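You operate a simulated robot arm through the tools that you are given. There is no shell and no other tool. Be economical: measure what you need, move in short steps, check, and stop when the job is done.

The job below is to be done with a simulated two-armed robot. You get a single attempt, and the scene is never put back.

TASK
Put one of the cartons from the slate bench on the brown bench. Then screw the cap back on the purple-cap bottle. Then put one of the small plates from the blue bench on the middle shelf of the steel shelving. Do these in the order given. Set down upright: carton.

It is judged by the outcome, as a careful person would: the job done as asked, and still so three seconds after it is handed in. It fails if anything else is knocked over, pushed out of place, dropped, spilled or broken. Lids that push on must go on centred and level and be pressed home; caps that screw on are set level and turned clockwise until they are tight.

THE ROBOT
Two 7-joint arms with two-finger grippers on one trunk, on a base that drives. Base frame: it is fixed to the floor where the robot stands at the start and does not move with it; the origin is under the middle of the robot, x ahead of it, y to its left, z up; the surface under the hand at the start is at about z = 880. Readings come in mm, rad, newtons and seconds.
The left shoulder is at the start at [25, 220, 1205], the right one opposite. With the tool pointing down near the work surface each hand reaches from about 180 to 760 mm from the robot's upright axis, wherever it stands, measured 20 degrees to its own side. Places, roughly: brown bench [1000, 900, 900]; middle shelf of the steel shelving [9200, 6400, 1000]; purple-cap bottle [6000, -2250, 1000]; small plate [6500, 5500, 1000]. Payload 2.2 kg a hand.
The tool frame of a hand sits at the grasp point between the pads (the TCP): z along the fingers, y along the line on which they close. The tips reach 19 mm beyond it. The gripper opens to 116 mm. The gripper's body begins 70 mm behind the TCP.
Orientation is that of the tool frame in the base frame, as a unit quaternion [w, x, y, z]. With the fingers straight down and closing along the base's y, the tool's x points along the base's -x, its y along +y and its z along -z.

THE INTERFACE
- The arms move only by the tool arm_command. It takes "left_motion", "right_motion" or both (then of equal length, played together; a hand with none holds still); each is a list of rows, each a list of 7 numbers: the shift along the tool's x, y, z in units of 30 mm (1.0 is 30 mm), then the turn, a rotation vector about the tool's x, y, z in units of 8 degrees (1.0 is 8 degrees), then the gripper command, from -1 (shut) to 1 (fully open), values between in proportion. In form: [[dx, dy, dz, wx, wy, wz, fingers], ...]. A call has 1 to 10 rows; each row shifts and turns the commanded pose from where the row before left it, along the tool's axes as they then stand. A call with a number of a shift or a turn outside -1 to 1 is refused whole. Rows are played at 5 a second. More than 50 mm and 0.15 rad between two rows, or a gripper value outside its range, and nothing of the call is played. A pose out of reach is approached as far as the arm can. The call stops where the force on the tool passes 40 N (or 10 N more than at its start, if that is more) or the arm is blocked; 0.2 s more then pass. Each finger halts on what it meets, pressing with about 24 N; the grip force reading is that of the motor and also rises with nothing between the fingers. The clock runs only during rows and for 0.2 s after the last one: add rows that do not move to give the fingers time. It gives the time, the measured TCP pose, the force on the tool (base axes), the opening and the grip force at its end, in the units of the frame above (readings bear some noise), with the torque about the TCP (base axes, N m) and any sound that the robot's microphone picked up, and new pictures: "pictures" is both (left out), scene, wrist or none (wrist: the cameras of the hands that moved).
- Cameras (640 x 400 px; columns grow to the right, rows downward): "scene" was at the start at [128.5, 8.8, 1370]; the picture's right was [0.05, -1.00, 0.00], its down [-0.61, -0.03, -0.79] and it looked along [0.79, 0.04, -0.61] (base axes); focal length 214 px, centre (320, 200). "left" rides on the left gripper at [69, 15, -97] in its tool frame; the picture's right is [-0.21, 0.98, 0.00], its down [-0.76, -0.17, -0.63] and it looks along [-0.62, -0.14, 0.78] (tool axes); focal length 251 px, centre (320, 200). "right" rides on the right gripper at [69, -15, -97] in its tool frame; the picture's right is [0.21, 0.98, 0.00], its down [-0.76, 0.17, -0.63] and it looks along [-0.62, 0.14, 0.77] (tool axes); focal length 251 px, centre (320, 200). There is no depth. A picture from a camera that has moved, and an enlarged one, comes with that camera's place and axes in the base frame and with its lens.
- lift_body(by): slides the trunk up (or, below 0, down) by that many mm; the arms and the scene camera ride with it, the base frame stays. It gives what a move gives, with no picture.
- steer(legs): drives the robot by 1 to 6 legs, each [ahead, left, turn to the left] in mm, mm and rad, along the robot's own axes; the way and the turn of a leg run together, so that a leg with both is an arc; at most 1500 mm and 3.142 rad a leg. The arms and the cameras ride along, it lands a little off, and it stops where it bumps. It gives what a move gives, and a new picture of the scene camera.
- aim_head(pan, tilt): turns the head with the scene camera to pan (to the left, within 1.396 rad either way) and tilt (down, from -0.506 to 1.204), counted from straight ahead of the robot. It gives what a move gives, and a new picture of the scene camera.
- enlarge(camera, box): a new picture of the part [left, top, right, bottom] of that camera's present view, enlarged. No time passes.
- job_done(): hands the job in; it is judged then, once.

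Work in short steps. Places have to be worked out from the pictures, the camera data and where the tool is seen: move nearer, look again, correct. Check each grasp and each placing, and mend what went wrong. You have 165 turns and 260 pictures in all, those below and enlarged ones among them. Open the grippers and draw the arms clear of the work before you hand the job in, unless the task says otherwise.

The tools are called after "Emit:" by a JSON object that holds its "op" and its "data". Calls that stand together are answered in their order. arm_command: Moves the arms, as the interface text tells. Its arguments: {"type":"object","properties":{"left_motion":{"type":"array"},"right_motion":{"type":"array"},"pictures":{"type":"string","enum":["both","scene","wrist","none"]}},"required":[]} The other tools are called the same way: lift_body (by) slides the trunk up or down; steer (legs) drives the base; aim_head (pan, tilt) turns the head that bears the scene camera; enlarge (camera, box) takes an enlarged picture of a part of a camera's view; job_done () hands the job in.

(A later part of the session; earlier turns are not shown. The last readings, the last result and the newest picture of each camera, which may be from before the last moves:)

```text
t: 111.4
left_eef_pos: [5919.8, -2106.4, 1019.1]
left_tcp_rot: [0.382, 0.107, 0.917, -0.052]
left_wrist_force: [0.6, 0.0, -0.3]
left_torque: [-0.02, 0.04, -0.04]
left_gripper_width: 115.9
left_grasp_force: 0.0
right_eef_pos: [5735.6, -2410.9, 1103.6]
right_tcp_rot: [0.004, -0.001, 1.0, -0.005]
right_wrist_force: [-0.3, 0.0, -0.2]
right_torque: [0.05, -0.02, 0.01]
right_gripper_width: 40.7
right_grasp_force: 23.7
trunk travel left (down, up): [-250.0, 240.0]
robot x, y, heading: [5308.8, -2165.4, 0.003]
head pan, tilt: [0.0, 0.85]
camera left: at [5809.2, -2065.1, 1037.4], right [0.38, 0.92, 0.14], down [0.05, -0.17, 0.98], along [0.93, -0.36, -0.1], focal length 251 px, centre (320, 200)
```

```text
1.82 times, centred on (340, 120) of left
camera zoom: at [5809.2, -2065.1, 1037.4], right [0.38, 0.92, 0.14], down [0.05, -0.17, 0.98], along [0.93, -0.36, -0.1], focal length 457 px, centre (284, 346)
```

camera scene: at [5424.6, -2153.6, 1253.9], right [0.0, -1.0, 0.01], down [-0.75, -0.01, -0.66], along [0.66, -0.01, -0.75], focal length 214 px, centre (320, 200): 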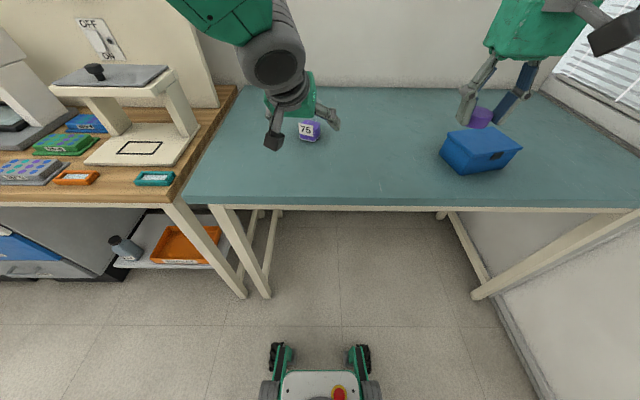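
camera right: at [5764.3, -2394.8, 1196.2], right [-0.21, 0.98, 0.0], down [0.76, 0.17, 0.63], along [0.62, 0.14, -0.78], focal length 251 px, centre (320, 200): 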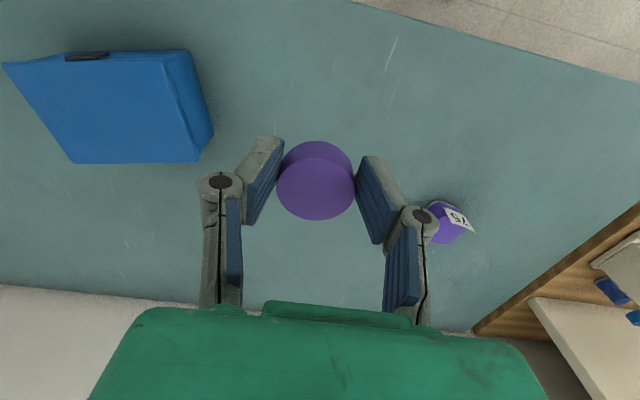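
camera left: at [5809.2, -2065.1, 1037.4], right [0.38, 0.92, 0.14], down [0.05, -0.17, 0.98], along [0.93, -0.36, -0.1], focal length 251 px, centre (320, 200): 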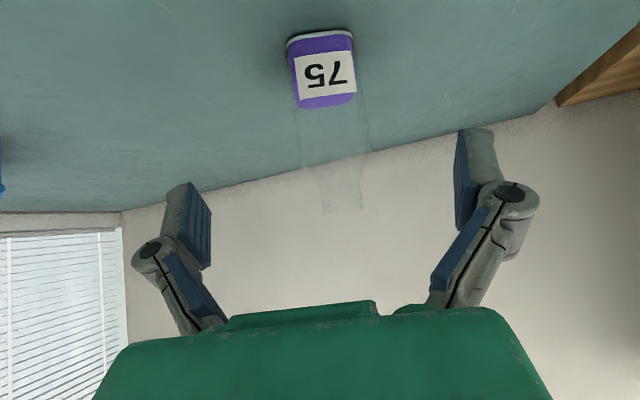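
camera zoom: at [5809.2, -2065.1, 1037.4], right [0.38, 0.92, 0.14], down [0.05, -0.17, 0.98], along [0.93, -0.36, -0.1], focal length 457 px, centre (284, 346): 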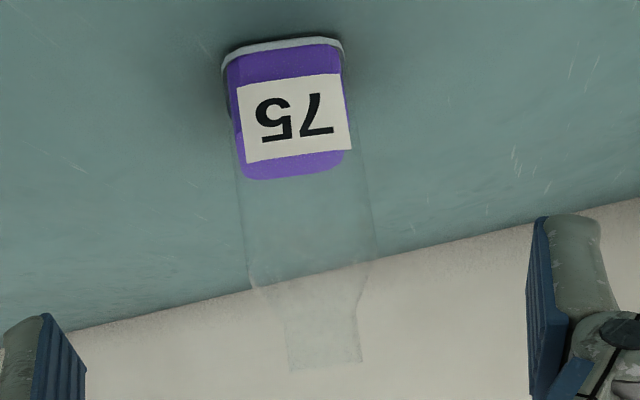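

The bottle was nudged slightly: now centred ≈ (6024, −2127), yawed ≈ −25°, still upright. I add −12° of yaw and shift to the matching pre-grasp.

Emit:
{"op": "arm_command", "data": {"left_motion": [[0, 0, 0, 0.53, 0, 0.53, 1], [0, 0, 0, 0.53, 0, 0.53, 1], [0.13, 0.83, 0.1, 0, 0, 0, 1], [0, 0, 0, 0, 0, 0, 1], [0, 0, 0, 0, 0, 0, 1], [0, 0, 0, 0, 0, 0, 1]], "pictures": "wrist"}}

```text
t: 112.8
left_eef_pos: [5930.4, -2093.8, 1011.1]
left_tcp_rot: [0.373, 0.209, 0.9, -0.086]
left_wrist_force: [-0.1, 0.2, 0.5]
left_torque: [-0.02, 0.0, 0.01]
left_gripper_width: 115.8
left_grasp_force: 0.1
right_eef_pos: [5737.8, -2418.2, 1103.5]
right_tcp_rot: [0.003, -0.001, 1.0, -0.004]
right_wrist_force: [0.3, -0.7, -0.3]
right_torque: [-0.03, -0.02, -0.02]
right_gripper_width: 40.7
right_grasp_force: 24.5
trunk travel left (down, up): [-250.0, 240.0]
robot x, y, heading: [5307.8, -2167.6, -0.002]
head pan, tilt: [0.0, 0.85]
camera left: at [5831.3, -2029.6, 1031.6], right [0.56, 0.81, 0.15], down [0.01, -0.19, 0.98], along [0.83, -0.55, -0.11], focal length 251 px, centre (320, 200)
```

left: 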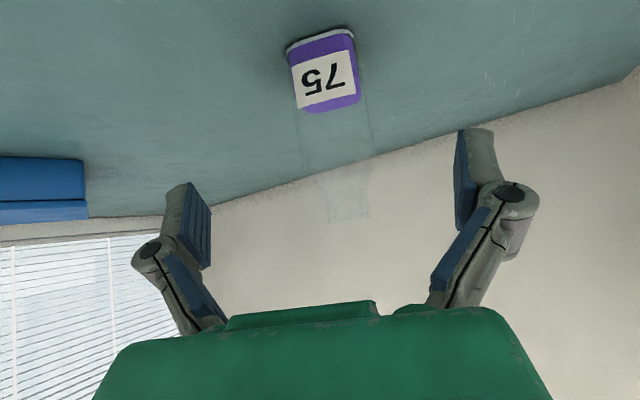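

Aligned. I advance halfway first and verify that the arm follows.

Emit:
{"op": "arm_command", "data": {"left_motion": [[0, 0.34, 0, 0, 0, 0, 1], [0, 0, 0.7, 0, 0, 0, 1], [0, 0, 0.7, 0, 0, 0, 1], [0, 0, 0.6, 0, 0, 0, 1], [0, 0, 0, 0, 0, 0, 1], [0, 0, 0, 0, 0, 0, 1]], "pictures": "wrist"}}

```text
t: 114.2
left_eef_pos: [5970.7, -2106.9, 966.5]
left_tcp_rot: [0.372, 0.209, 0.9, -0.085]
left_wrist_force: [0.6, 0.4, 0.3]
left_torque: [0.02, 0.01, 0.03]
left_gripper_width: 116.2
left_grasp_force: 0.0
right_eef_pos: [5737.4, -2421.2, 1102.5]
right_tcp_rot: [0.003, 0.0, 1.0, -0.002]
right_wrist_force: [-0.5, 0.0, 0.2]
right_torque: [0.02, 0.02, -0.01]
right_gripper_width: 40.8
right_grasp_force: 24.4
trunk travel left (down, up): [-250.0, 240.0]
robot x, y, heading: [5307.3, -2172.0, -0.005]
head pan, tilt: [0.0, 0.85]
camera left: at [5873.0, -2042.3, 986.3], right [0.56, 0.81, 0.15], down [0.01, -0.19, 0.98], along [0.83, -0.55, -0.11], focal length 251 px, centre (320, 200)
```

left: 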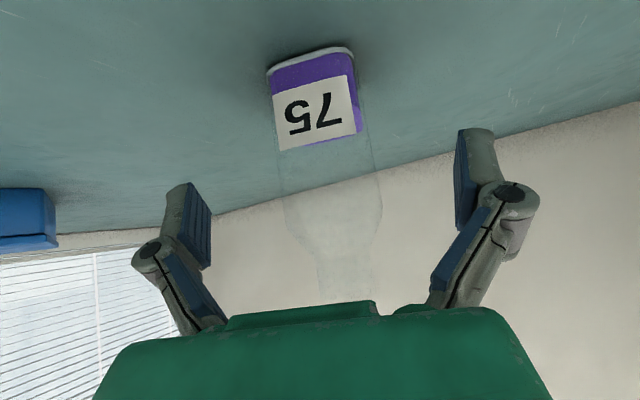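

It follows. I continue the remaining ~63 mm.

Emit:
{"op": "arm_command", "data": {"left_motion": [[0, 0.1, 0.6, 0, 0, 0, 1], [0, 0, 0.6, 0, 0, 0, 1], [0, 0, 0.6, 0, 0, 0, 1], [0, 0, 0.3, 0, 0, 0, 1], [0, 0, 0, 0, 0, 0, 1], [0, 0, 0, 0, 0, 0, 1]], "pictures": "both"}}

```text
t: 115.6
left_eef_pos: [6013.4, -2117.2, 922.7]
left_tcp_rot: [0.372, 0.208, 0.9, -0.087]
left_wrist_force: [-0.2, 0.2, -0.1]
left_torque: [-0.01, -0.01, -0.02]
left_gripper_width: 115.9
left_grasp_force: 0.2
right_eef_pos: [5737.0, -2414.2, 1104.3]
right_tcp_rot: [0.004, -0.001, 1.0, -0.005]
right_wrist_force: [-0.2, 0.0, -0.3]
right_torque: [-0.03, 0.0, 0.0]
right_gripper_width: 40.8
right_grasp_force: 24.4
trunk travel left (down, up): [-250.0, 240.0]
robot x, y, heading: [5305.7, -2166.4, 0.001]
head pan, tilt: [0.0, 0.85]
camera scene: at [5426.1, -2169.9, 1253.9], right [0.0, -1.0, 0.0], down [-0.75, 0.0, -0.66], along [0.66, 0.0, -0.75], focal length 214 px, centre (320, 200)
camera left: at [5913.5, -2053.1, 942.5], right [0.56, 0.81, 0.15], down [0.01, -0.19, 0.98], along [0.83, -0.55, -0.11], focal length 251 px, centre (320, 200)
```

scene: 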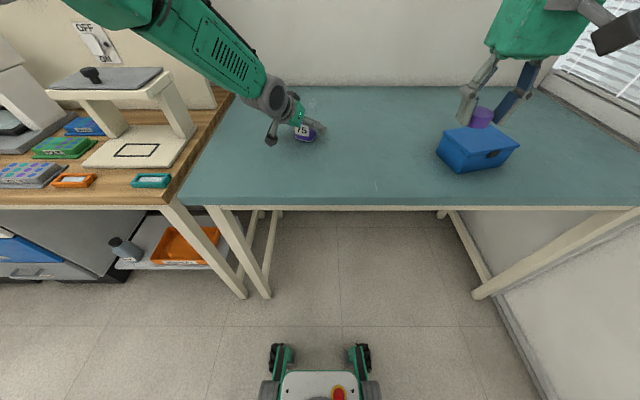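
left: 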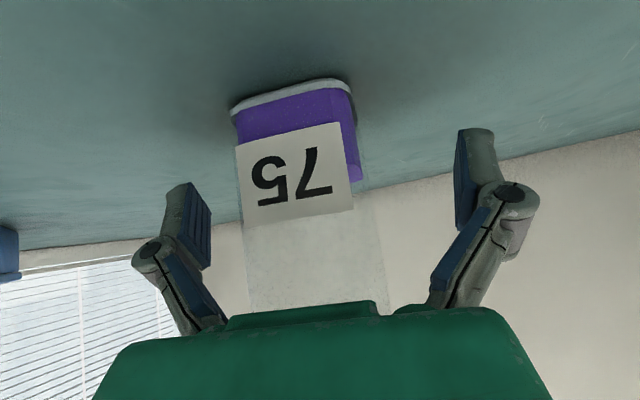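

Bottle sits ≈8 mm toward the right finger; I centre the hand and close gradually.

Emit:
{"op": "arm_command", "data": {"left_motion": [[0, -0.27, 0, 0, 0, 0, 1], [0, 0, 0, 0, 0, 0, 0.6], [0, 0, 0, 0, 0, 0, 0.3], [0, 0, 0, 0, 0, 0, 0.15], [0, 0, 0, 0, 0, 0, 0.05], [0, 0, 0, 0, 0, 0, 0], [0, 0, 0, 0, 0, 0, -0.1], [0, 0, 0, 0, 0, 0, -0.3], [0, 0, 0, 0, 0, 0, -1], [0, 0, 0, 0, 0, 0, -1]], "pictures": "wrist"}}

```text
t: 117.8
left_eef_pos: [6008.9, -2128.3, 922.8]
left_tcp_rot: [0.372, 0.208, 0.9, -0.086]
left_wrist_force: [0.1, 0.9, 0.8]
left_torque: [0.03, 0.06, 0.02]
left_gripper_width: 59.0
left_grasp_force: 24.3
right_eef_pos: [5736.6, -2418.9, 1103.9]
right_tcp_rot: [0.004, -0.001, 1.0, -0.005]
right_wrist_force: [-0.4, -0.4, -0.3]
right_torque: [-0.04, 0.02, 0.02]
right_gripper_width: 40.7
right_grasp_force: 24.3
trunk travel left (down, up): [-250.0, 240.0]
robot x, y, heading: [5307.7, -2168.5, 0.005]
head pan, tilt: [0.0, 0.85]
camera left: at [5909.9, -2063.9, 942.7], right [0.56, 0.81, 0.15], down [0.01, -0.19, 0.98], along [0.83, -0.55, -0.11], focal length 251 px, centre (320, 200)
```

left: 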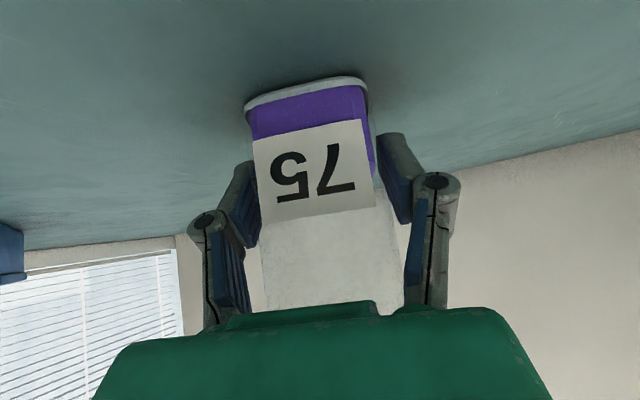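

The bottle is held firmly (59 mm). Now I carry the cap above the neck, staying high.

Emit:
{"op": "arm_command", "data": {"right_motion": [[-0.7, 0.7, 0, -0.07, 0.06, 0.01, -1], [-0.7, 0.7, 0, 0, 0, 0, -1], [-0.7, 0.7, 0, 0, 0, 0, -1], [-0.7, 0.7, 0, 0, 0, 0, -1], [-0.7, 0.7, 0, 0, 0, 0, -1], [-0.7, 0.7, 0, 0, 0, 0, -1], [-0.7, 0.7, 0, 0, 0, 0, -1], [-0.7, 0.7, 0, 0, 0, 0, -1], [0, 0, 0, 0, 0, 0, -1], [0, 0, 0, 0, 0, 0, -1]], "pictures": "both"}}

```text
t: 120.0
left_eef_pos: [6009.1, -2127.9, 923.6]
left_tcp_rot: [0.373, 0.208, 0.9, -0.085]
left_wrist_force: [-0.1, 1.0, 2.1]
left_torque: [0.02, 0.04, 0.0]
left_gripper_width: 58.9
left_grasp_force: 23.8
right_eef_pos: [5903.8, -2247.3, 1103.8]
right_tcp_rot: [-0.001, 0.0, 1.0, 0.001]
right_wrist_force: [-0.1, 0.7, 0.0]
right_torque: [0.02, 0.03, 0.02]
right_gripper_width: 40.8
right_grasp_force: 24.6
trunk travel left (down, up): [-250.0, 240.0]
robot x, y, heading: [5303.9, -2171.1, 0.001]
head pan, tilt: [0.0, 0.85]
camera scene: at [5426.8, -2171.7, 1253.8], right [0.0, -1.0, 0.0], down [-0.75, 0.0, -0.66], along [0.66, 0.0, -0.75], focal length 214 px, centre (320, 200)
camera right: at [5833.3, -2264.1, 1200.4], right [-0.22, 0.98, 0.0], down [0.76, 0.17, 0.63], along [0.62, 0.14, -0.78], focal length 251 px, centre (320, 200)
```

scene: 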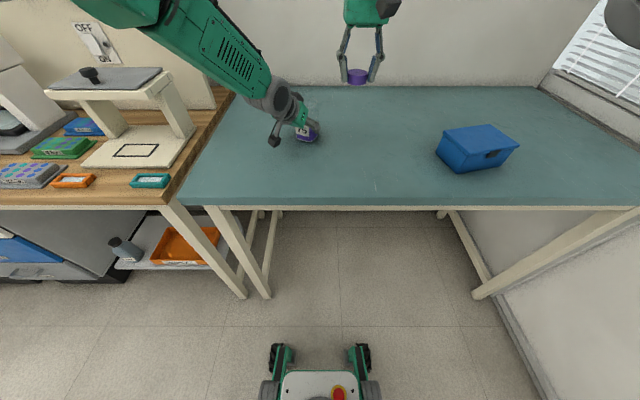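
right: 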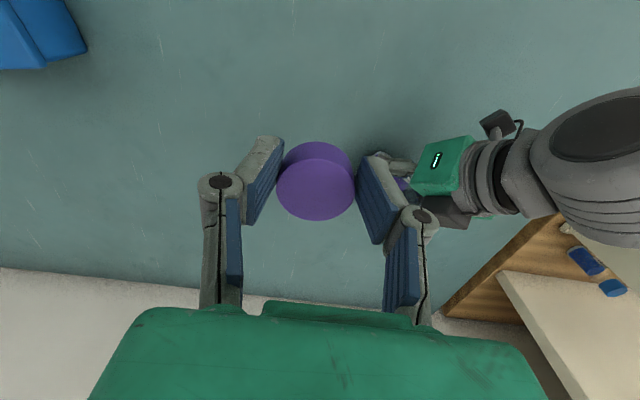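

Reach is fine so far. I move nearer to view the neck from above-right before the last approach.

Emit:
{"op": "arm_command", "data": {"right_motion": [[-0.7, 0.5, 0, 0, 0, 0, -1], [-0.7, 0.5, 0, 0, 0, 0, -1], [-0.7, 0.5, 0, 0, 0, 0, -1], [-0.7, 0.5, 0, 0, 0, 0, -1], [0, 0, 0, 0, 0, 0, -1], [0, 0, 0, 0, 0, 0, -1]], "pictures": "both"}}

```text
t: 121.4
left_eef_pos: [6007.3, -2127.3, 922.8]
left_tcp_rot: [0.372, 0.208, 0.9, -0.086]
left_wrist_force: [0.1, -1.6, 3.4]
left_torque: [0.13, -0.01, 0.01]
left_gripper_width: 59.1
left_grasp_force: 24.1
right_eef_pos: [5955.3, -2212.0, 1103.9]
right_tcp_rot: [-0.001, 0.001, 1.0, 0.001]
right_wrist_force: [0.4, 0.9, 0.3]
right_torque: [-0.02, 0.0, 0.02]
right_gripper_width: 40.9
right_grasp_force: 23.5
right hand out of reach, approached as far as the arm can: row 3, 4
trunk travel left (down, up): [-250.0, 240.0]
robot x, y, heading: [5305.1, -2173.5, -0.006]
head pan, tilt: [0.0, 0.85]
camera scene: at [5426.8, -2171.4, 1253.8], right [0.0, -1.0, 0.0], down [-0.75, 0.0, -0.66], along [0.66, 0.0, -0.75], focal length 214 px, centre (320, 200)
camera right: at [5884.8, -2227.6, 1200.9], right [-0.22, 0.98, 0.0], down [0.76, 0.17, 0.63], along [0.62, 0.14, -0.78], focal length 251 px, centre (320, 200)
```

scene: 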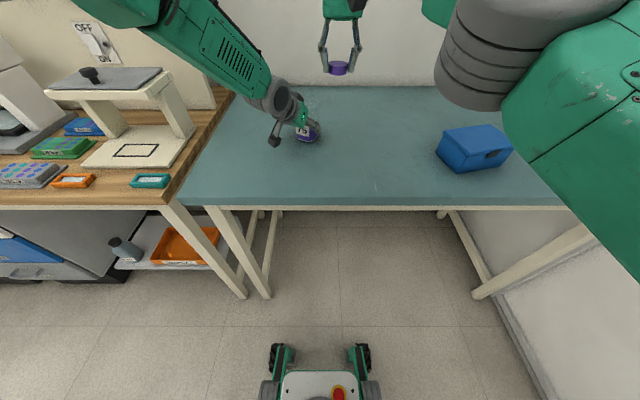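
right: 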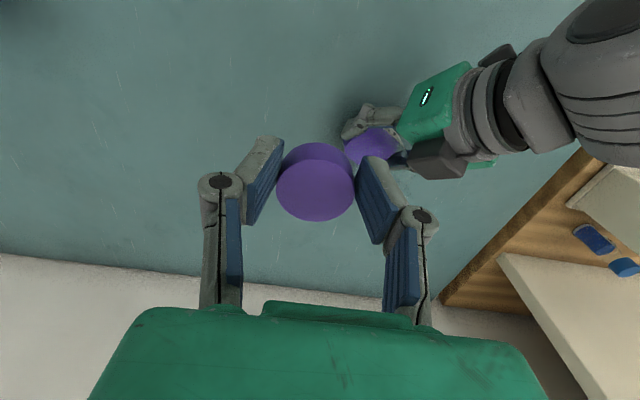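

The right hand is ~65 mm short of the neck here. With the left hand I'll lift the bottle 15 mm, carry it ~90 mm to the right/nearer to where both hands reach, and set it down (I'll return it afterwards). First the right hand makes room.

Emit:
{"op": "arm_command", "data": {"right_motion": [[0.5, -0.7, 0, 0, 0, 0, -1], [0.5, -0.7, 0, 0, 0, 0, -1], [0.5, -0.7, 0, 0, 0, 0, -1], [0.5, -0.7, 0, 0, 0, 0, -1], [0.5, -0.7, 0, 0, 0, 0, -1], [0, 0, 0, 0, 0, 0, -1], [0, 0, 0, 0, 0, 0, -1]], "pictures": "none"}}

Emit:
{"op": "arm_command", "data": {"left_motion": [[-0.12, 0, -0.12, 0, 0, 0, -1], [-0.24, 0, -0.24, 0, 0, 0, -1], [0, -0.3, 0, 0, 0, 0, -1], [0, -0.3, 0, 0, 0, 0, -1], [0, -0.3, 0, 0, 0, 0, -1], [0, -0.3, 0, 0, 0, 0, -1], [0, -0.3, 0, 0, 0, 0, -1], [0, 0, 0, 0, 0, 0, -1], [0, 0, 0, 0, 0, 0, -1]], "pictures": "both"}}

```text
t: 123.0
left_eef_pos: [6008.9, -2128.6, 923.6]
left_tcp_rot: [0.372, 0.209, 0.9, -0.086]
left_wrist_force: [0.1, -0.2, 0.3]
left_torque: [0.08, 0.08, 0.03]
left_gripper_width: 59.1
left_grasp_force: 23.3
right_eef_pos: [5881.2, -2316.7, 1103.3]
right_tcp_rot: [0.0, 0.0, 1.0, 0.001]
right_wrist_force: [-0.4, 0.0, -0.3]
right_torque: [0.02, -0.02, -0.02]
right_gripper_width: 41.0
right_grasp_force: 23.8
trunk travel left (down, up): [-250.0, 240.0]
robot x, y, heading: [5304.5, -2172.6, 0.002]
head pan, tilt: [0.0, 0.85]
```

```text
t: 125.0
left_eef_pos: [5989.1, -2167.2, 939.2]
left_tcp_rot: [0.372, 0.209, 0.9, -0.086]
left_wrist_force: [-0.9, 0.1, -2.0]
left_torque: [-0.02, 0.05, 0.0]
left_gripper_width: 59.1
left_grasp_force: 23.9
right_eef_pos: [5880.9, -2318.7, 1102.1]
right_tcp_rot: [0.0, 0.0, 1.0, 0.002]
right_wrist_force: [-0.1, -1.0, 0.6]
right_torque: [-0.02, -0.02, 0.03]
right_gripper_width: 40.9
right_grasp_force: 24.2
trunk travel left (down, up): [-250.0, 240.0]
robot x, y, heading: [5305.8, -2167.8, 0.001]
head pan, tilt: [0.0, 0.85]
camera scene: at [5426.9, -2173.0, 1253.8], right [0.0, -1.0, 0.0], down [-0.75, 0.0, -0.66], along [0.66, 0.0, -0.75], focal length 214 px, centre (320, 200)
camera left: at [5891.1, -2103.4, 959.8], right [0.56, 0.81, 0.15], down [0.01, -0.19, 0.98], along [0.83, -0.55, -0.11], focal length 251 px, centre (320, 200)
```

scene: 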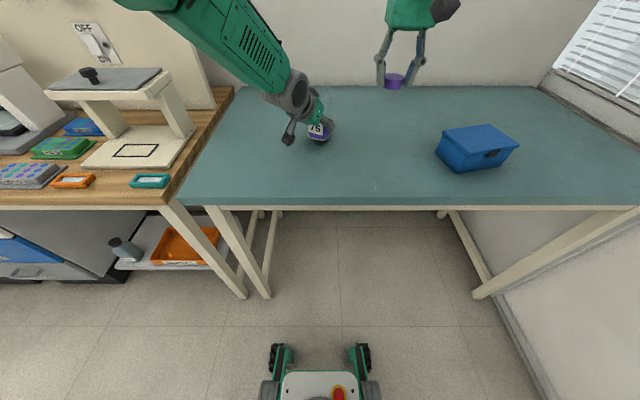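
left: 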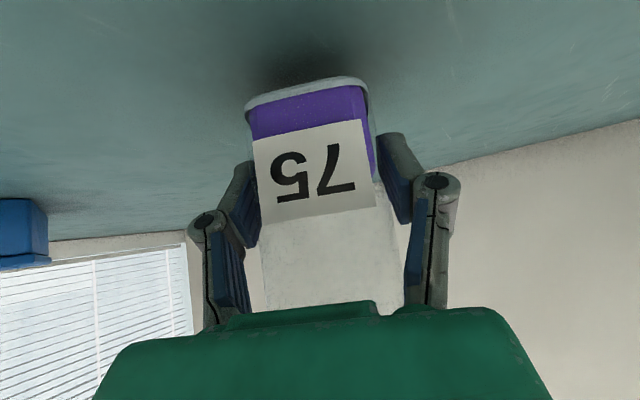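

The bottle hangs upright and stable. I carry it on and set it down softly at about (5960, −2212).

Emit:
{"op": "arm_command", "data": {"left_motion": [[0, -0.35, 0, 0, 0, 0, -1], [0, -0.35, 0, 0, 0, 0, -1], [0, -0.35, 0, 0, 0, 0, -1], [0, -0.35, 0, 0, 0, 0, -1], [0.21, -0.2, -0.21, 0, 0, 0, -1], [0.21, -0.2, -0.21, 0, 0, 0, -1], [0, 0, 0, 0, 0, 0, -1], [0.2, 0, 0.2, 0, 0, 0, -1], [0.12, 0, 0.12, 0, 0, 0, -1], [0, 0, 0, 0, 0, 0, -1]], "pictures": "none"}}

```text
t: 127.2
left_eef_pos: [5961.0, -2189.5, 928.9]
left_tcp_rot: [0.371, 0.184, 0.905, -0.095]
left_wrist_force: [0.4, -0.8, -1.9]
left_torque: [-0.01, 0.01, 0.03]
left_gripper_width: 58.9
left_grasp_force: 23.5
right_eef_pos: [5882.2, -2317.9, 1102.7]
right_tcp_rot: [-0.001, 0.001, 1.0, 0.002]
right_wrist_force: [0.7, 0.5, 0.0]
right_torque: [-0.01, 0.01, -0.02]
right_gripper_width: 40.9
right_grasp_force: 23.4
trunk travel left (down, up): [-250.0, 240.0]
robot x, y, heading: [5302.8, -2172.0, 0.001]
head pan, tilt: [0.0, 0.85]
```

The arm neared a limit again (3° yaw, 2° roll drift), bottle still just above the table. I ease it: turn hand and bottle 8° counter-clockwise and go 12 mm left.

Emit:
{"op": "arm_command", "data": {"left_motion": [[0.06, 0.18, -0.06, -0.35, 0, -0.35, -1], [0.06, 0.18, -0.06, -0.35, 0, -0.35, -1], [0, 0, 0, 0, 0, 0, -1], [0, 0, 0, 0, 0, 0, -1]], "pictures": "none"}}

```text
t: 128.2
left_eef_pos: [5959.8, -2192.7, 926.9]
left_tcp_rot: [0.377, 0.167, 0.907, -0.091]
left_wrist_force: [-1.2, -0.7, -1.6]
left_torque: [-0.01, 0.0, 0.0]
left_gripper_width: 58.9
left_grasp_force: 24.5
left hand out of reach, approached as far as the arm can: row 1, 2
right_eef_pos: [5881.5, -2318.7, 1103.4]
right_tcp_rot: [0.0, 0.0, 1.0, 0.002]
right_wrist_force: [-0.7, -0.8, 0.2]
right_torque: [-0.01, 0.0, -0.02]
right_gripper_width: 40.9
right_grasp_force: 24.2
trunk travel left (down, up): [-250.0, 240.0]
robot x, y, heading: [5304.9, -2170.3, -0.0]
head pan, tilt: [0.0, 0.85]
```

I give the left arm more room: 28 mm further left, still within the right hand's estimated reach.

Emit:
{"op": "arm_command", "data": {"left_motion": [[0.06, 0.3, -0.06, 0, 0, 0, -1], [0.06, 0.3, -0.06, 0, 0, 0, -1], [0.07, 0.29, -0.07, 0, 0, 0, -1], [0, 0, 0, 0, 0, 0, -1], [0, 0, 0, 0, 0, 0, -1]], "pictures": "none"}}

```text
t: 129.4
left_eef_pos: [5953.0, -2182.5, 928.3]
left_tcp_rot: [0.378, 0.17, 0.907, -0.072]
left_wrist_force: [0.2, 0.1, -1.4]
left_torque: [-0.03, 0.05, 0.0]
left_gripper_width: 59.1
left_grasp_force: 24.3
right_eef_pos: [5881.4, -2317.5, 1102.8]
right_tcp_rot: [-0.002, 0.0, 1.0, 0.002]
right_wrist_force: [-0.2, 0.1, 0.3]
right_torque: [-0.03, 0.01, 0.03]
right_gripper_width: 40.8
right_grasp_force: 23.9
trunk travel left (down, up): [-250.0, 240.0]
robot x, y, heading: [5306.5, -2169.8, 0.001]
head pan, tilt: [0.0, 0.85]
```

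Level again, at (5953, −2182, 928). I creep down the last ~5 mm onto the table.

Emit:
{"op": "arm_command", "data": {"left_motion": [[0.03, 0, 0.03, 0, 0, 0, -1], [0.03, 0, 0.03, 0, 0, 0, -1], [0.03, 0, 0.03, 0, 0, 0, -1], [0.03, 0, 0.03, 0, 0, 0, -1], [0.03, 0, 0.03, 0, 0, 0, -1], [0, 0, 0, 0, 0, 0, -1]], "pictures": "both"}}

```text
t: 130.8
left_eef_pos: [5955.9, -2178.9, 922.8]
left_tcp_rot: [0.38, 0.165, 0.907, -0.072]
left_wrist_force: [-0.8, -0.7, 2.7]
left_torque: [-0.13, 0.14, 0.01]
left_gripper_width: 58.8
left_grasp_force: 23.2
right_eef_pos: [5880.5, -2318.4, 1103.1]
right_tcp_rot: [-0.001, 0.0, 1.0, 0.002]
right_wrist_force: [0.3, 0.1, 0.2]
right_torque: [0.01, 0.0, 0.0]
right_gripper_width: 40.6
right_grasp_force: 24.5
trunk travel left (down, up): [-250.0, 240.0]
robot x, y, heading: [5304.4, -2171.3, -0.0]
head pan, tilt: [0.0, 0.85]
camera scene: at [5426.3, -2173.2, 1253.9], right [0.0, -1.0, 0.0], down [-0.75, 0.0, -0.66], along [0.66, 0.0, -0.75], focal length 214 px, centre (320, 200)
camera left: at [5851.2, -2122.9, 941.2], right [0.49, 0.86, 0.15], down [0.02, -0.18, 0.98], along [0.87, -0.48, -0.1], focal length 251 px, centre (320, 200)
```

scene: 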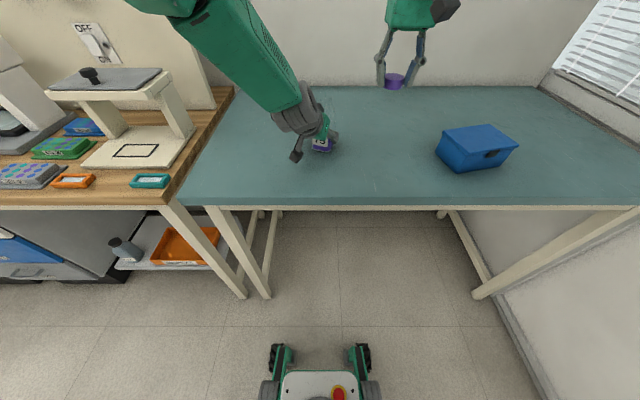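
left: 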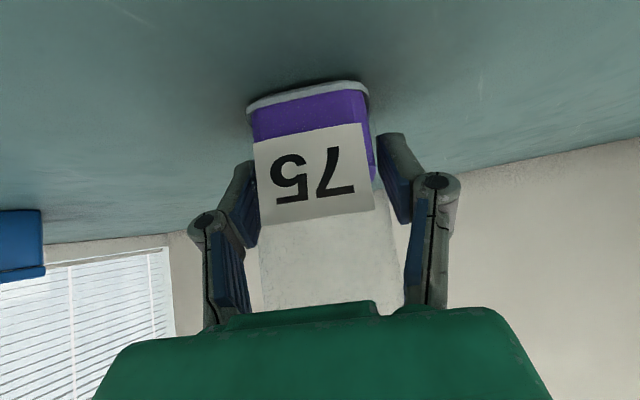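

The bottle stands on the table again, axis ≈ (5967, −2183). I bring the cap toward it, lower (z≈1056) to gain reach, stopping just short.

Emit:
{"op": "arm_command", "data": {"right_motion": [[-0.3, 0.5, 0.3, 0, 0, 0, -1], [-0.4, 0.6, 0.3, 0, 0, 0, -1], [-0.4, 0.6, 0.3, 0, 0, 0, -1], [-0.4, 0.6, 0.3, 0, 0, 0, -1], [-0.4, 0.6, 0.2, 0, 0, 0, -1], [-0.4, 0.6, 0.1, 0, 0, 0, -1], [0, 0, 0, 0, 0, 0, -1], [0, 0, 0, 0, 0, 0, -1]], "pictures": "both"}}

```text
t: 132.6
left_eef_pos: [5955.6, -2176.7, 922.3]
left_tcp_rot: [0.379, 0.163, 0.908, -0.071]
left_wrist_force: [-1.4, 0.6, 5.9]
left_torque: [0.0, 0.23, 0.0]
left_gripper_width: 59.0
left_grasp_force: 24.7
right_eef_pos: [5949.1, -2210.6, 1060.1]
right_tcp_rot: [-0.001, 0.0, 1.0, 0.002]
right_wrist_force: [-0.2, -0.3, 0.2]
right_torque: [0.0, 0.04, 0.0]
right_gripper_width: 41.0
right_grasp_force: 24.1
trunk travel left (down, up): [-250.0, 240.0]
robot x, y, heading: [5307.4, -2173.0, -0.004]
head pan, tilt: [0.0, 0.85]
camera scene: at [5425.7, -2171.6, 1254.0], right [0.0, -1.0, 0.0], down [-0.75, 0.0, -0.66], along [0.66, 0.0, -0.75], focal length 214 px, centre (320, 200)
camera right: at [5878.0, -2227.5, 1156.9], right [-0.22, 0.98, 0.0], down [0.76, 0.16, 0.63], along [0.62, 0.14, -0.78], focal length 251 px, centre (320, 200)
```

scene: 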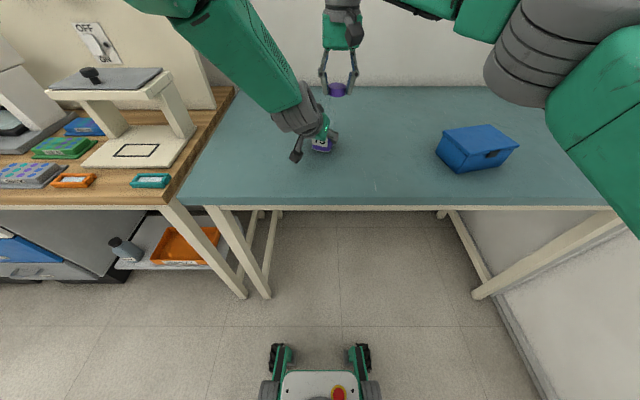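
right: 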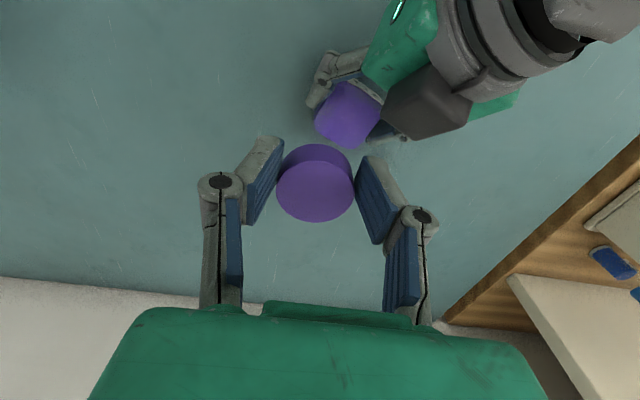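

I enlarge both views to see the neck relative to the cap.

Emit:
{"op": "enlarge", "data": {"camera": "right", "box": [260, 60, 420, 230]}}

Emit:
{"op": "enlarge", "data": {"camera": "scene", "box": [285, 60, 375, 160]}}

```text
2.35 times, centred on (340, 145) of right
camera zoom: at [5878.0, -2227.5, 1156.9], right [-0.22, 0.98, 0.0], down [0.76, 0.16, 0.63], along [0.62, 0.14, -0.78], focal length 592 px, centre (273, 329)
```

zoom: 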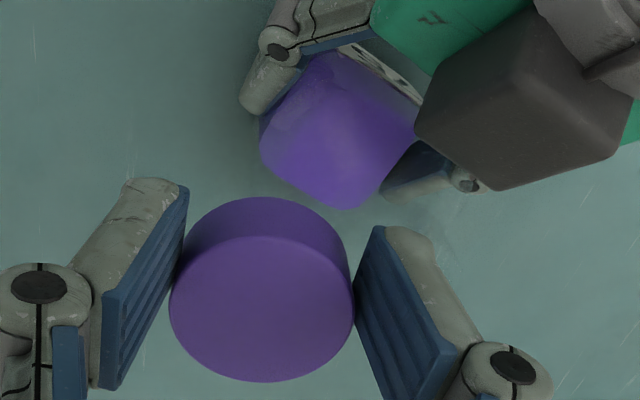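

```text
4.00 times, centred on (330, 110) of scene
camera zoom: at [5425.7, -2171.6, 1254.0], right [0.0, -1.0, 0.0], down [-0.75, 0.0, -0.66], along [0.66, 0.0, -0.75], focal length 858 px, centre (280, 560)
```

zoom: 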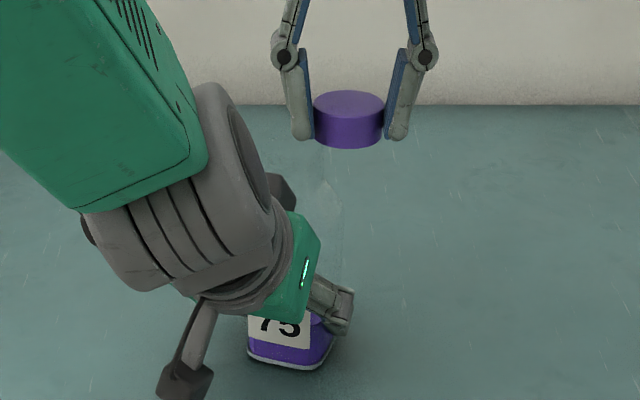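

I zoom more on the neck in the scene view.

Emit:
{"op": "enlarge", "data": {"camera": "scene", "box": [310, 75, 350, 155]}}

Emit:
{"op": "enlarge", "data": {"camera": "right", "box": [310, 70, 410, 150]}}

```text
5.00 times, centred on (330, 115) of scene
camera zoom: at [5425.7, -2171.6, 1254.0], right [0.0, -1.0, 0.0], down [-0.75, 0.0, -0.66], along [0.66, 0.0, -0.75], focal length 1072 px, centre (270, 625)
```

zoom: 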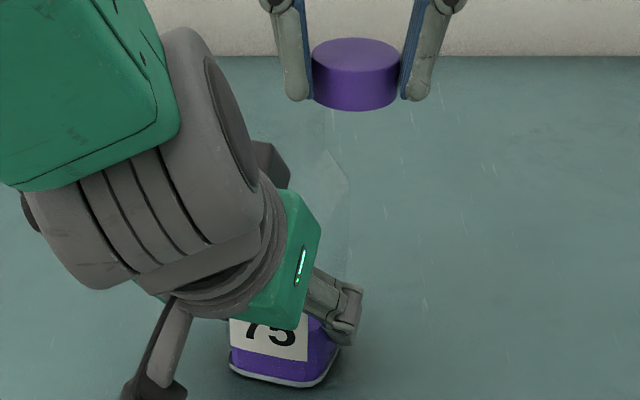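

```text
5.00 times, centred on (360, 110) of right
camera zoom: at [5878.0, -2227.5, 1156.9], right [-0.22, 0.98, 0.0], down [0.76, 0.16, 0.63], along [0.62, 0.14, -0.78], focal length 1257 px, centre (120, 650)
```

zoom: 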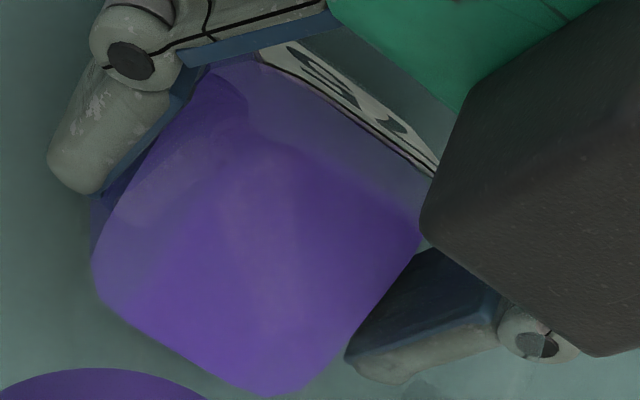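

Neck axis ≈ (5973, −2182). I move the cap there at z≈1060 and see whether it is reachable.

Emit:
{"op": "arm_command", "data": {"right_motion": [[-0.3, 0.4, 0, 0, 0, 0, -1], [-0.3, 0.3, 0, 0, 0, 0, -1], [-0.2, 0.25, 0, 0, 0, 0, -1], [0, 0, 0, 0, 0, 0, -1], [0, 0, 0, 0, 0, 0, -1]], "pictures": "wrist"}}

Emit:
{"op": "enlarge", "data": {"camera": "scene", "box": [290, 65, 360, 155]}}

```text
t: 133.8
left_eef_pos: [5954.8, -2176.6, 922.8]
left_tcp_rot: [0.378, 0.165, 0.908, -0.072]
left_wrist_force: [0.0, 2.2, 2.3]
left_torque: [0.1, 0.07, -0.01]
left_gripper_width: 59.1
left_grasp_force: 24.0
right_eef_pos: [5959.0, -2195.0, 1059.5]
right_tcp_rot: [0.0, 0.0, 1.0, 0.002]
right_wrist_force: [0.0, 0.1, 0.4]
right_torque: [-0.01, 0.0, 0.02]
right_gripper_width: 41.0
right_grasp_force: 23.8
right hand out of reach, approached as far as the arm can: row 2, 3
trunk travel left (down, up): [-250.0, 240.0]
robot x, y, heading: [5306.0, -2170.9, -0.001]
head pan, tilt: [0.0, 0.85]
camera right: at [5889.0, -2211.2, 1157.2], right [-0.22, 0.98, 0.0], down [0.76, 0.17, 0.63], along [0.62, 0.14, -0.78], focal length 251 px, centre (320, 200)
```

right: 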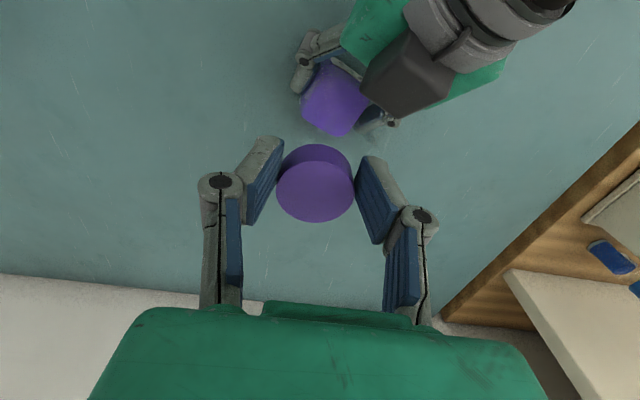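

```text
4.44 times, centred on (325, 110) of scene
camera zoom: at [5426.4, -2171.1, 1253.9], right [0.0, -1.0, 0.0], down [-0.75, 0.0, -0.66], along [0.66, 0.0, -0.75], focal length 953 px, centre (298, 600)
```

zoom: 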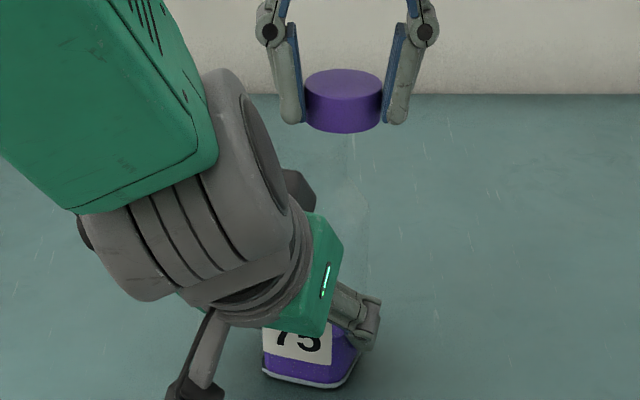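

The right hand ends ~15 mm short, and the left arm can't come nearer here. But with the arm stretched more the left is free, so I'll carry the bottle to about rel. (665, −110) going outward first. Right hand makes way, then the left lifts and moves.

Emit:
{"op": "arm_command", "data": {"right_motion": [[0.4, -0.8, -0.4, 0, 0, 0, -1], [0.4, -0.9, -0.4, 0, 0, 0, -1], [0.4, -0.9, -0.4, 0, 0, 0, -1], [0.4, -0.9, 0, 0, 0, 0, -1], [0.4, -0.9, 0, 0, 0, 0, -1], [0.2, -0.9, 0, 0, 0, 0, -1], [0, -0.9, 0, 0, 0, 0, -1], [0, 0, 0, 0, 0, 0, -1]], "pictures": "none"}}

Emit:
{"op": "arm_command", "data": {"left_motion": [[-0.12, 0, -0.12, 0, 0, 0, -1], [-0.24, 0, -0.24, 0, 0, 0, -1], [-0.25, 0.13, 0.25, 0, 0, 0, -1], [-0.25, 0.13, 0.25, 0, 0, 0, -1], [-0.25, 0.13, 0.25, 0, 0, 0, -1], [-0.24, 0.14, 0.24, 0, 0, 0, -1], [0, 0, 0, 0, 0, 0, -1]], "pictures": "none"}}

```text
t: 135.6
left_eef_pos: [5953.9, -2180.1, 922.4]
left_tcp_rot: [0.379, 0.168, 0.907, -0.072]
left_wrist_force: [-0.2, -1.2, 2.3]
left_torque: [-0.12, 0.08, 0.06]
left_gripper_width: 59.2
left_grasp_force: 24.0
right_eef_pos: [5889.0, -2385.7, 1091.9]
right_tcp_rot: [-0.001, 0.0, 1.0, 0.002]
right_wrist_force: [-0.3, -0.2, -0.5]
right_torque: [-0.06, 0.01, -0.05]
right_gripper_width: 40.8
right_grasp_force: 24.1
trunk travel left (down, up): [-250.0, 240.0]
robot x, y, heading: [5305.8, -2172.7, 0.0]
head pan, tilt: [0.0, 0.85]
```

```text
t: 137.2
left_eef_pos: [6003.6, -2168.4, 939.9]
left_tcp_rot: [0.379, 0.155, 0.909, -0.075]
left_wrist_force: [-0.1, 0.3, -1.2]
left_torque: [-0.01, -0.02, -0.01]
left_gripper_width: 58.9
left_grasp_force: 24.3
right_eef_pos: [5889.7, -2385.4, 1092.0]
right_tcp_rot: [-0.001, 0.0, 1.0, 0.001]
right_wrist_force: [0.6, -0.3, 0.0]
right_torque: [-0.01, 0.01, 0.01]
right_gripper_width: 40.8
right_grasp_force: 23.9
trunk travel left (down, up): [-250.0, 240.0]
robot x, y, heading: [5305.6, -2168.5, 0.002]
head pan, tilt: [0.0, 0.85]
```

Good. Now to the right in small rows.

Emit:
{"op": "arm_command", "data": {"left_motion": [[-0.1, -0.37, 0.1, 0, 0, 0, -1], [-0.1, -0.37, 0.1, 0, 0, 0, -1], [-0.1, -0.37, 0.1, 0, 0, 0, -1], [-0.1, -0.37, 0.1, 0, 0, 0, -1], [-0.1, -0.37, 0.1, 0, 0, 0, -1], [-0.1, -0.37, 0.1, 0, 0, 0, -1], [-0.1, -0.37, 0.1, 0, 0, 0, -1], [-0.1, -0.37, 0.1, 0, 0, 0, -1], [0, 0, 0, 0, 0, 0, -1], [0, 0, 0, 0, 0, 0, -1]], "pictures": "both"}}

```text
t: 139.4
left_eef_pos: [6006.5, -2246.1, 938.0]
left_tcp_rot: [0.38, 0.157, 0.909, -0.074]
left_wrist_force: [-0.2, 0.2, -0.8]
left_torque: [-0.02, 0.0, -0.02]
left_gripper_width: 58.9
left_grasp_force: 23.8
left hand out of reach, approached as far as the arm can: row 1, 2, 3
right_eef_pos: [5890.6, -2385.1, 1091.5]
right_tcp_rot: [-0.001, 0.0, 1.0, 0.002]
right_wrist_force: [-0.3, 0.1, 0.3]
right_torque: [0.03, 0.03, -0.01]
right_gripper_width: 41.0
right_grasp_force: 24.1
trunk travel left (down, up): [-250.0, 240.0]
robot x, y, heading: [5300.8, -2167.8, -0.001]
head pan, tilt: [0.0, 0.85]
camera scene: at [5427.1, -2174.1, 1253.8], right [0.0, -1.0, 0.0], down [-0.75, 0.0, -0.66], along [0.66, 0.0, -0.75], focal length 214 px, centre (320, 200)
camera left: at [5901.2, -2191.7, 956.5], right [0.47, 0.87, 0.14], down [0.03, -0.17, 0.98], along [0.88, -0.46, -0.1], focal length 251 px, centre (320, 200)
```

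scene: 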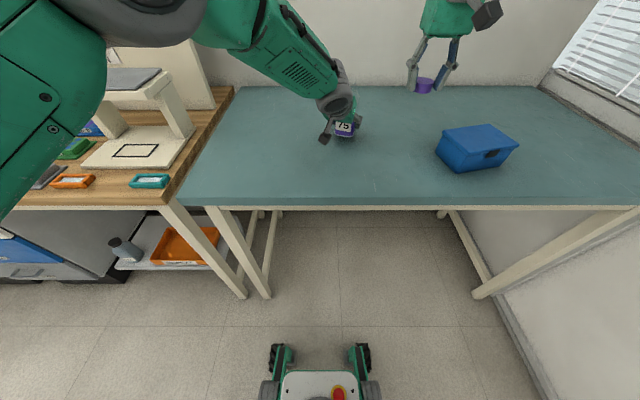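
left: 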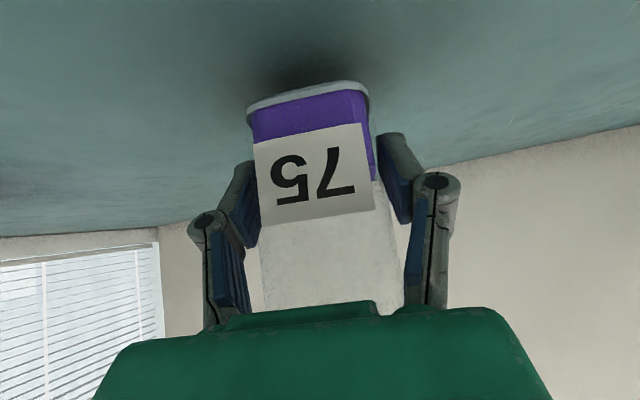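

The arm swung through and follows again, bottle upright. I now bring it 55 mm nearer.

Emit:
{"op": "arm_command", "data": {"left_motion": [[0.22, -0.22, -0.22, 0, 0, 0, -1], [0.22, -0.22, -0.22, 0, 0, 0, -1], [0.22, -0.22, -0.22, 0, 0, 0, -1], [0.22, -0.22, -0.22, 0, 0, 0, -1], [0.22, -0.22, -0.22, 0, 0, 0, -1], [0, 0, 0, 0, 0, 0, -1], [0, 0, 0, 0, 0, 0, -1]], "pictures": "none"}}

```text
t: 141.0
left_eef_pos: [5951.6, -2253.7, 925.1]
left_tcp_rot: [0.368, 0.147, 0.915, -0.073]
left_wrist_force: [-0.2, -0.4, -1.7]
left_torque: [0.03, -0.01, 0.01]
left_gripper_width: 58.9
left_grasp_force: 24.5
right_eef_pos: [5889.4, -2387.5, 1091.1]
right_tcp_rot: [0.0, 0.001, 1.0, 0.002]
right_wrist_force: [-0.5, 0.0, 0.4]
right_torque: [0.03, 0.0, 0.01]
right_gripper_width: 41.0
right_grasp_force: 23.8
trunk travel left (down, up): [-250.0, 240.0]
robot x, y, heading: [5305.8, -2169.5, -0.002]
head pan, tilt: [0.0, 0.85]
```

Bottle ≈ (5962, −2258), within right reach, tilted about 1° by the arm's limit. I set it down and open the fingers a little so it stands by itself.

Emit:
{"op": "arm_command", "data": {"left_motion": [[0.03, 0, 0.03, 0, 0, 0, -1], [0.03, 0, 0.03, 0, 0, 0, -1], [0.03, 0, 0.03, 0, 0, 0, -1], [0, 0, 0, 0, 0, 0, -1], [0, 0, 0, 0, 0, 0, 0.06], [0, 0, 0, 0, 0, 0, 0.2], [0, 0, 0, 0, 0, 0, 0.35], [0, 0, 0, 0, 0, 0, 0.35]], "pictures": "both"}}

```text
t: 142.8
left_eef_pos: [5953.0, -2254.0, 934.7]
left_tcp_rot: [0.376, 0.148, 0.912, -0.078]
left_wrist_force: [0.6, -0.3, -0.3]
left_torque: [0.03, 0.01, -0.03]
left_gripper_width: 78.4
left_grasp_force: 0.0
right_eef_pos: [5889.0, -2385.5, 1091.7]
right_tcp_rot: [-0.001, 0.0, 1.0, 0.001]
right_wrist_force: [-0.6, 0.3, -0.3]
right_torque: [0.0, 0.01, -0.01]
right_gripper_width: 40.9
right_grasp_force: 23.8
trunk travel left (down, up): [-250.0, 240.0]
robot x, y, heading: [5304.3, -2170.7, 0.001]
head pan, tilt: [0.0, 0.85]
camera scene: at [5426.6, -2174.0, 1253.8], right [0.0, -1.0, 0.0], down [-0.75, 0.0, -0.66], along [0.66, 0.0, -0.75], focal length 214 px, centre (320, 200)
camera left: at [5847.6, -2201.5, 953.2], right [0.46, 0.88, 0.12], down [0.04, -0.16, 0.99], along [0.89, -0.45, -0.1], focal length 251 px, centre (320, 200)
```

scene: 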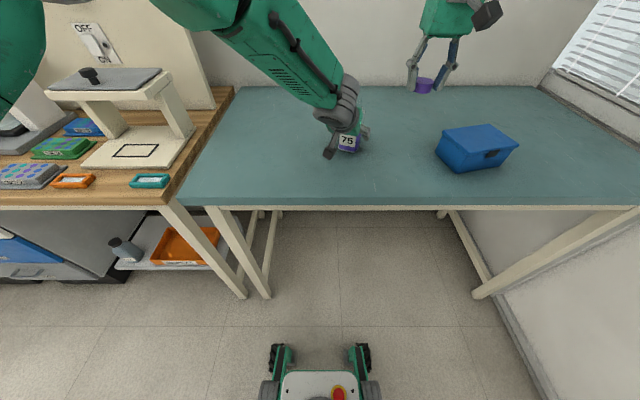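
left: 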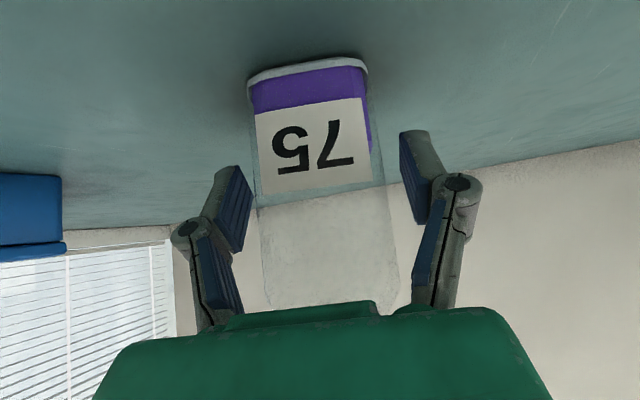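

The bottle stands freely. While open, I steepen the left hand by ~8° to get away from its limit and lower it to grip height, then look at how level it becomes.

Emit:
{"op": "arm_command", "data": {"left_motion": [[0, 0, 0, 0, 0.5, 0, 0.35], [0, 0, 0, 0, 0.5, 0, 0.35], [0.13, 0, 0.15, 0, 0, 0, 0.35], [0.13, 0, 0.15, 0, 0, 0, 0.35], [0, 0, 0, 0, 0, 0, 0.35]], "pictures": "wrist"}}

```text
t: 144.0
left_eef_pos: [5940.2, -2269.9, 920.3]
left_tcp_rot: [0.314, 0.173, 0.932, -0.059]
left_wrist_force: [-0.7, 0.4, 0.4]
left_torque: [0.03, 0.0, 0.02]
left_gripper_width: 78.6
left_grasp_force: 0.1
right_eef_pos: [5889.3, -2385.4, 1091.5]
right_tcp_rot: [-0.001, 0.0, 1.0, 0.002]
right_wrist_force: [0.1, -0.6, 0.2]
right_torque: [-0.02, 0.0, -0.01]
right_gripper_width: 40.8
right_grasp_force: 24.1
trunk travel left (down, up): [-250.0, 240.0]
robot x, y, heading: [5306.8, -2167.7, -0.004]
head pan, tilt: [0.0, 0.85]
camera left: at [5840.4, -2215.5, 954.9], right [0.51, 0.85, 0.13], down [0.15, -0.23, 0.96], along [0.85, -0.47, -0.24], focal length 251 px, centre (320, 200)
```

left: 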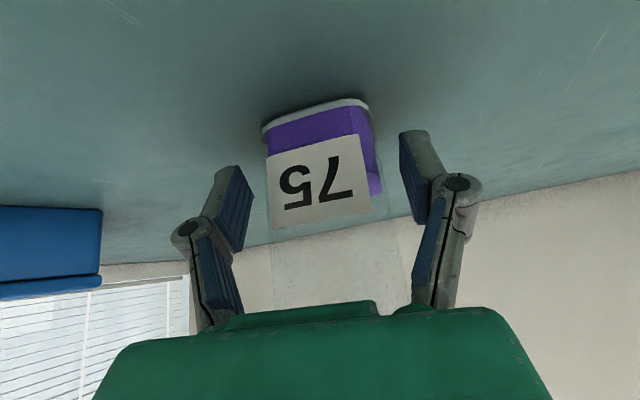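

Level now (37° pitch, yaw −21°), bottle centred between the fingers. I advance 13 mm and close gradually.

Emit:
{"op": "arm_command", "data": {"left_motion": [[-0.17, 0, 0.13, 0, 0, 0, 0.35], [-0.17, 0, 0.13, 0, 0, 0, 0.35], [0, 0, 0, 0, 0, 0, 0.15], [0, 0, 0, 0, 0, 0, 0.05], [0, 0, 0, 0, 0, 0, 0], [0, 0, 0, 0, 0, 0, -0.1], [0, 0, 0, 0, 0, 0, -0.4], [0, 0, 0, 0, 0, 0, -1], [0, 0, 0, 0, 0, 0, -1]], "pictures": "both"}}

Emit:
{"op": "enlarge", "data": {"camera": "scene", "box": [310, 70, 410, 160]}}

```text
t: 146.0
left_eef_pos: [5954.8, -2272.8, 920.1]
left_tcp_rot: [0.314, 0.171, 0.932, -0.06]
left_wrist_force: [2.0, 1.1, 8.0]
left_torque: [-0.07, -0.4, 0.12]
left_gripper_width: 59.4
left_grasp_force: 24.2
right_eef_pos: [5888.7, -2384.1, 1090.7]
right_tcp_rot: [0.0, 0.0, 1.0, 0.002]
right_wrist_force: [0.0, 0.0, 0.1]
right_torque: [-0.01, 0.0, 0.03]
right_gripper_width: 41.0
right_grasp_force: 24.6
trunk travel left (down, up): [-250.0, 240.0]
robot x, y, heading: [5309.7, -2173.7, -0.002]
head pan, tilt: [0.0, 0.85]
camera scene: at [5425.8, -2173.6, 1254.0], right [0.0, -1.0, 0.0], down [-0.75, 0.0, -0.66], along [0.66, 0.0, -0.75], focal length 214 px, centre (320, 200)
camera left: at [5853.8, -2218.6, 955.3], right [0.51, 0.85, 0.13], down [0.15, -0.23, 0.96], along [0.85, -0.47, -0.24], focal length 251 px, centre (320, 200)
```

scene: 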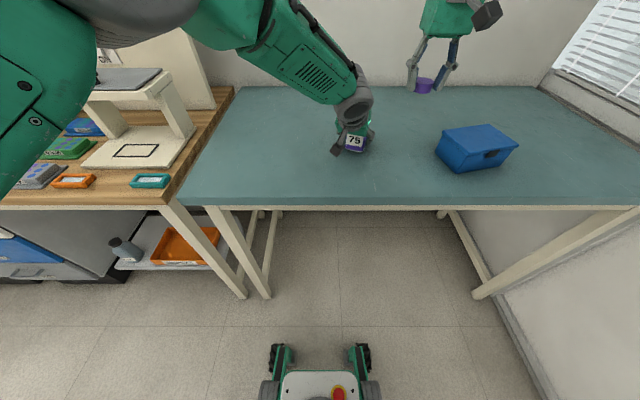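
left: 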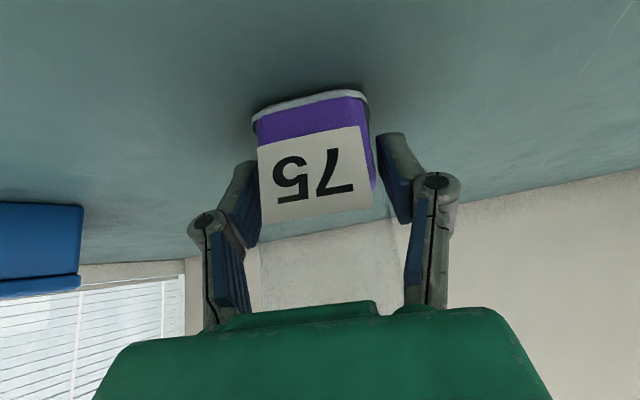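

```text
4.44 times, centred on (360, 115) of scene
camera zoom: at [5425.8, -2173.6, 1254.0], right [0.0, -1.0, 0.0], down [-0.75, 0.0, -0.66], along [0.66, 0.0, -0.75], focal length 953 px, centre (142, 578)
```

zoom: 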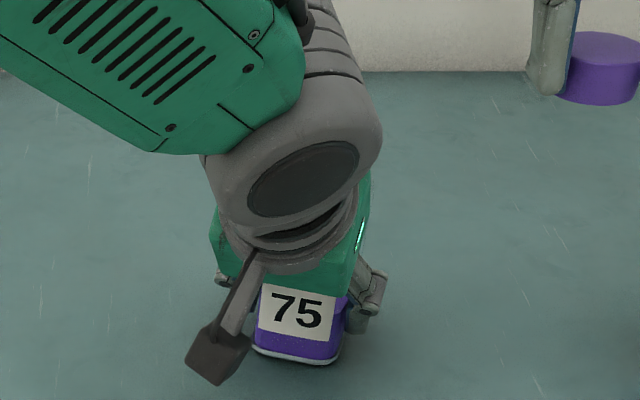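

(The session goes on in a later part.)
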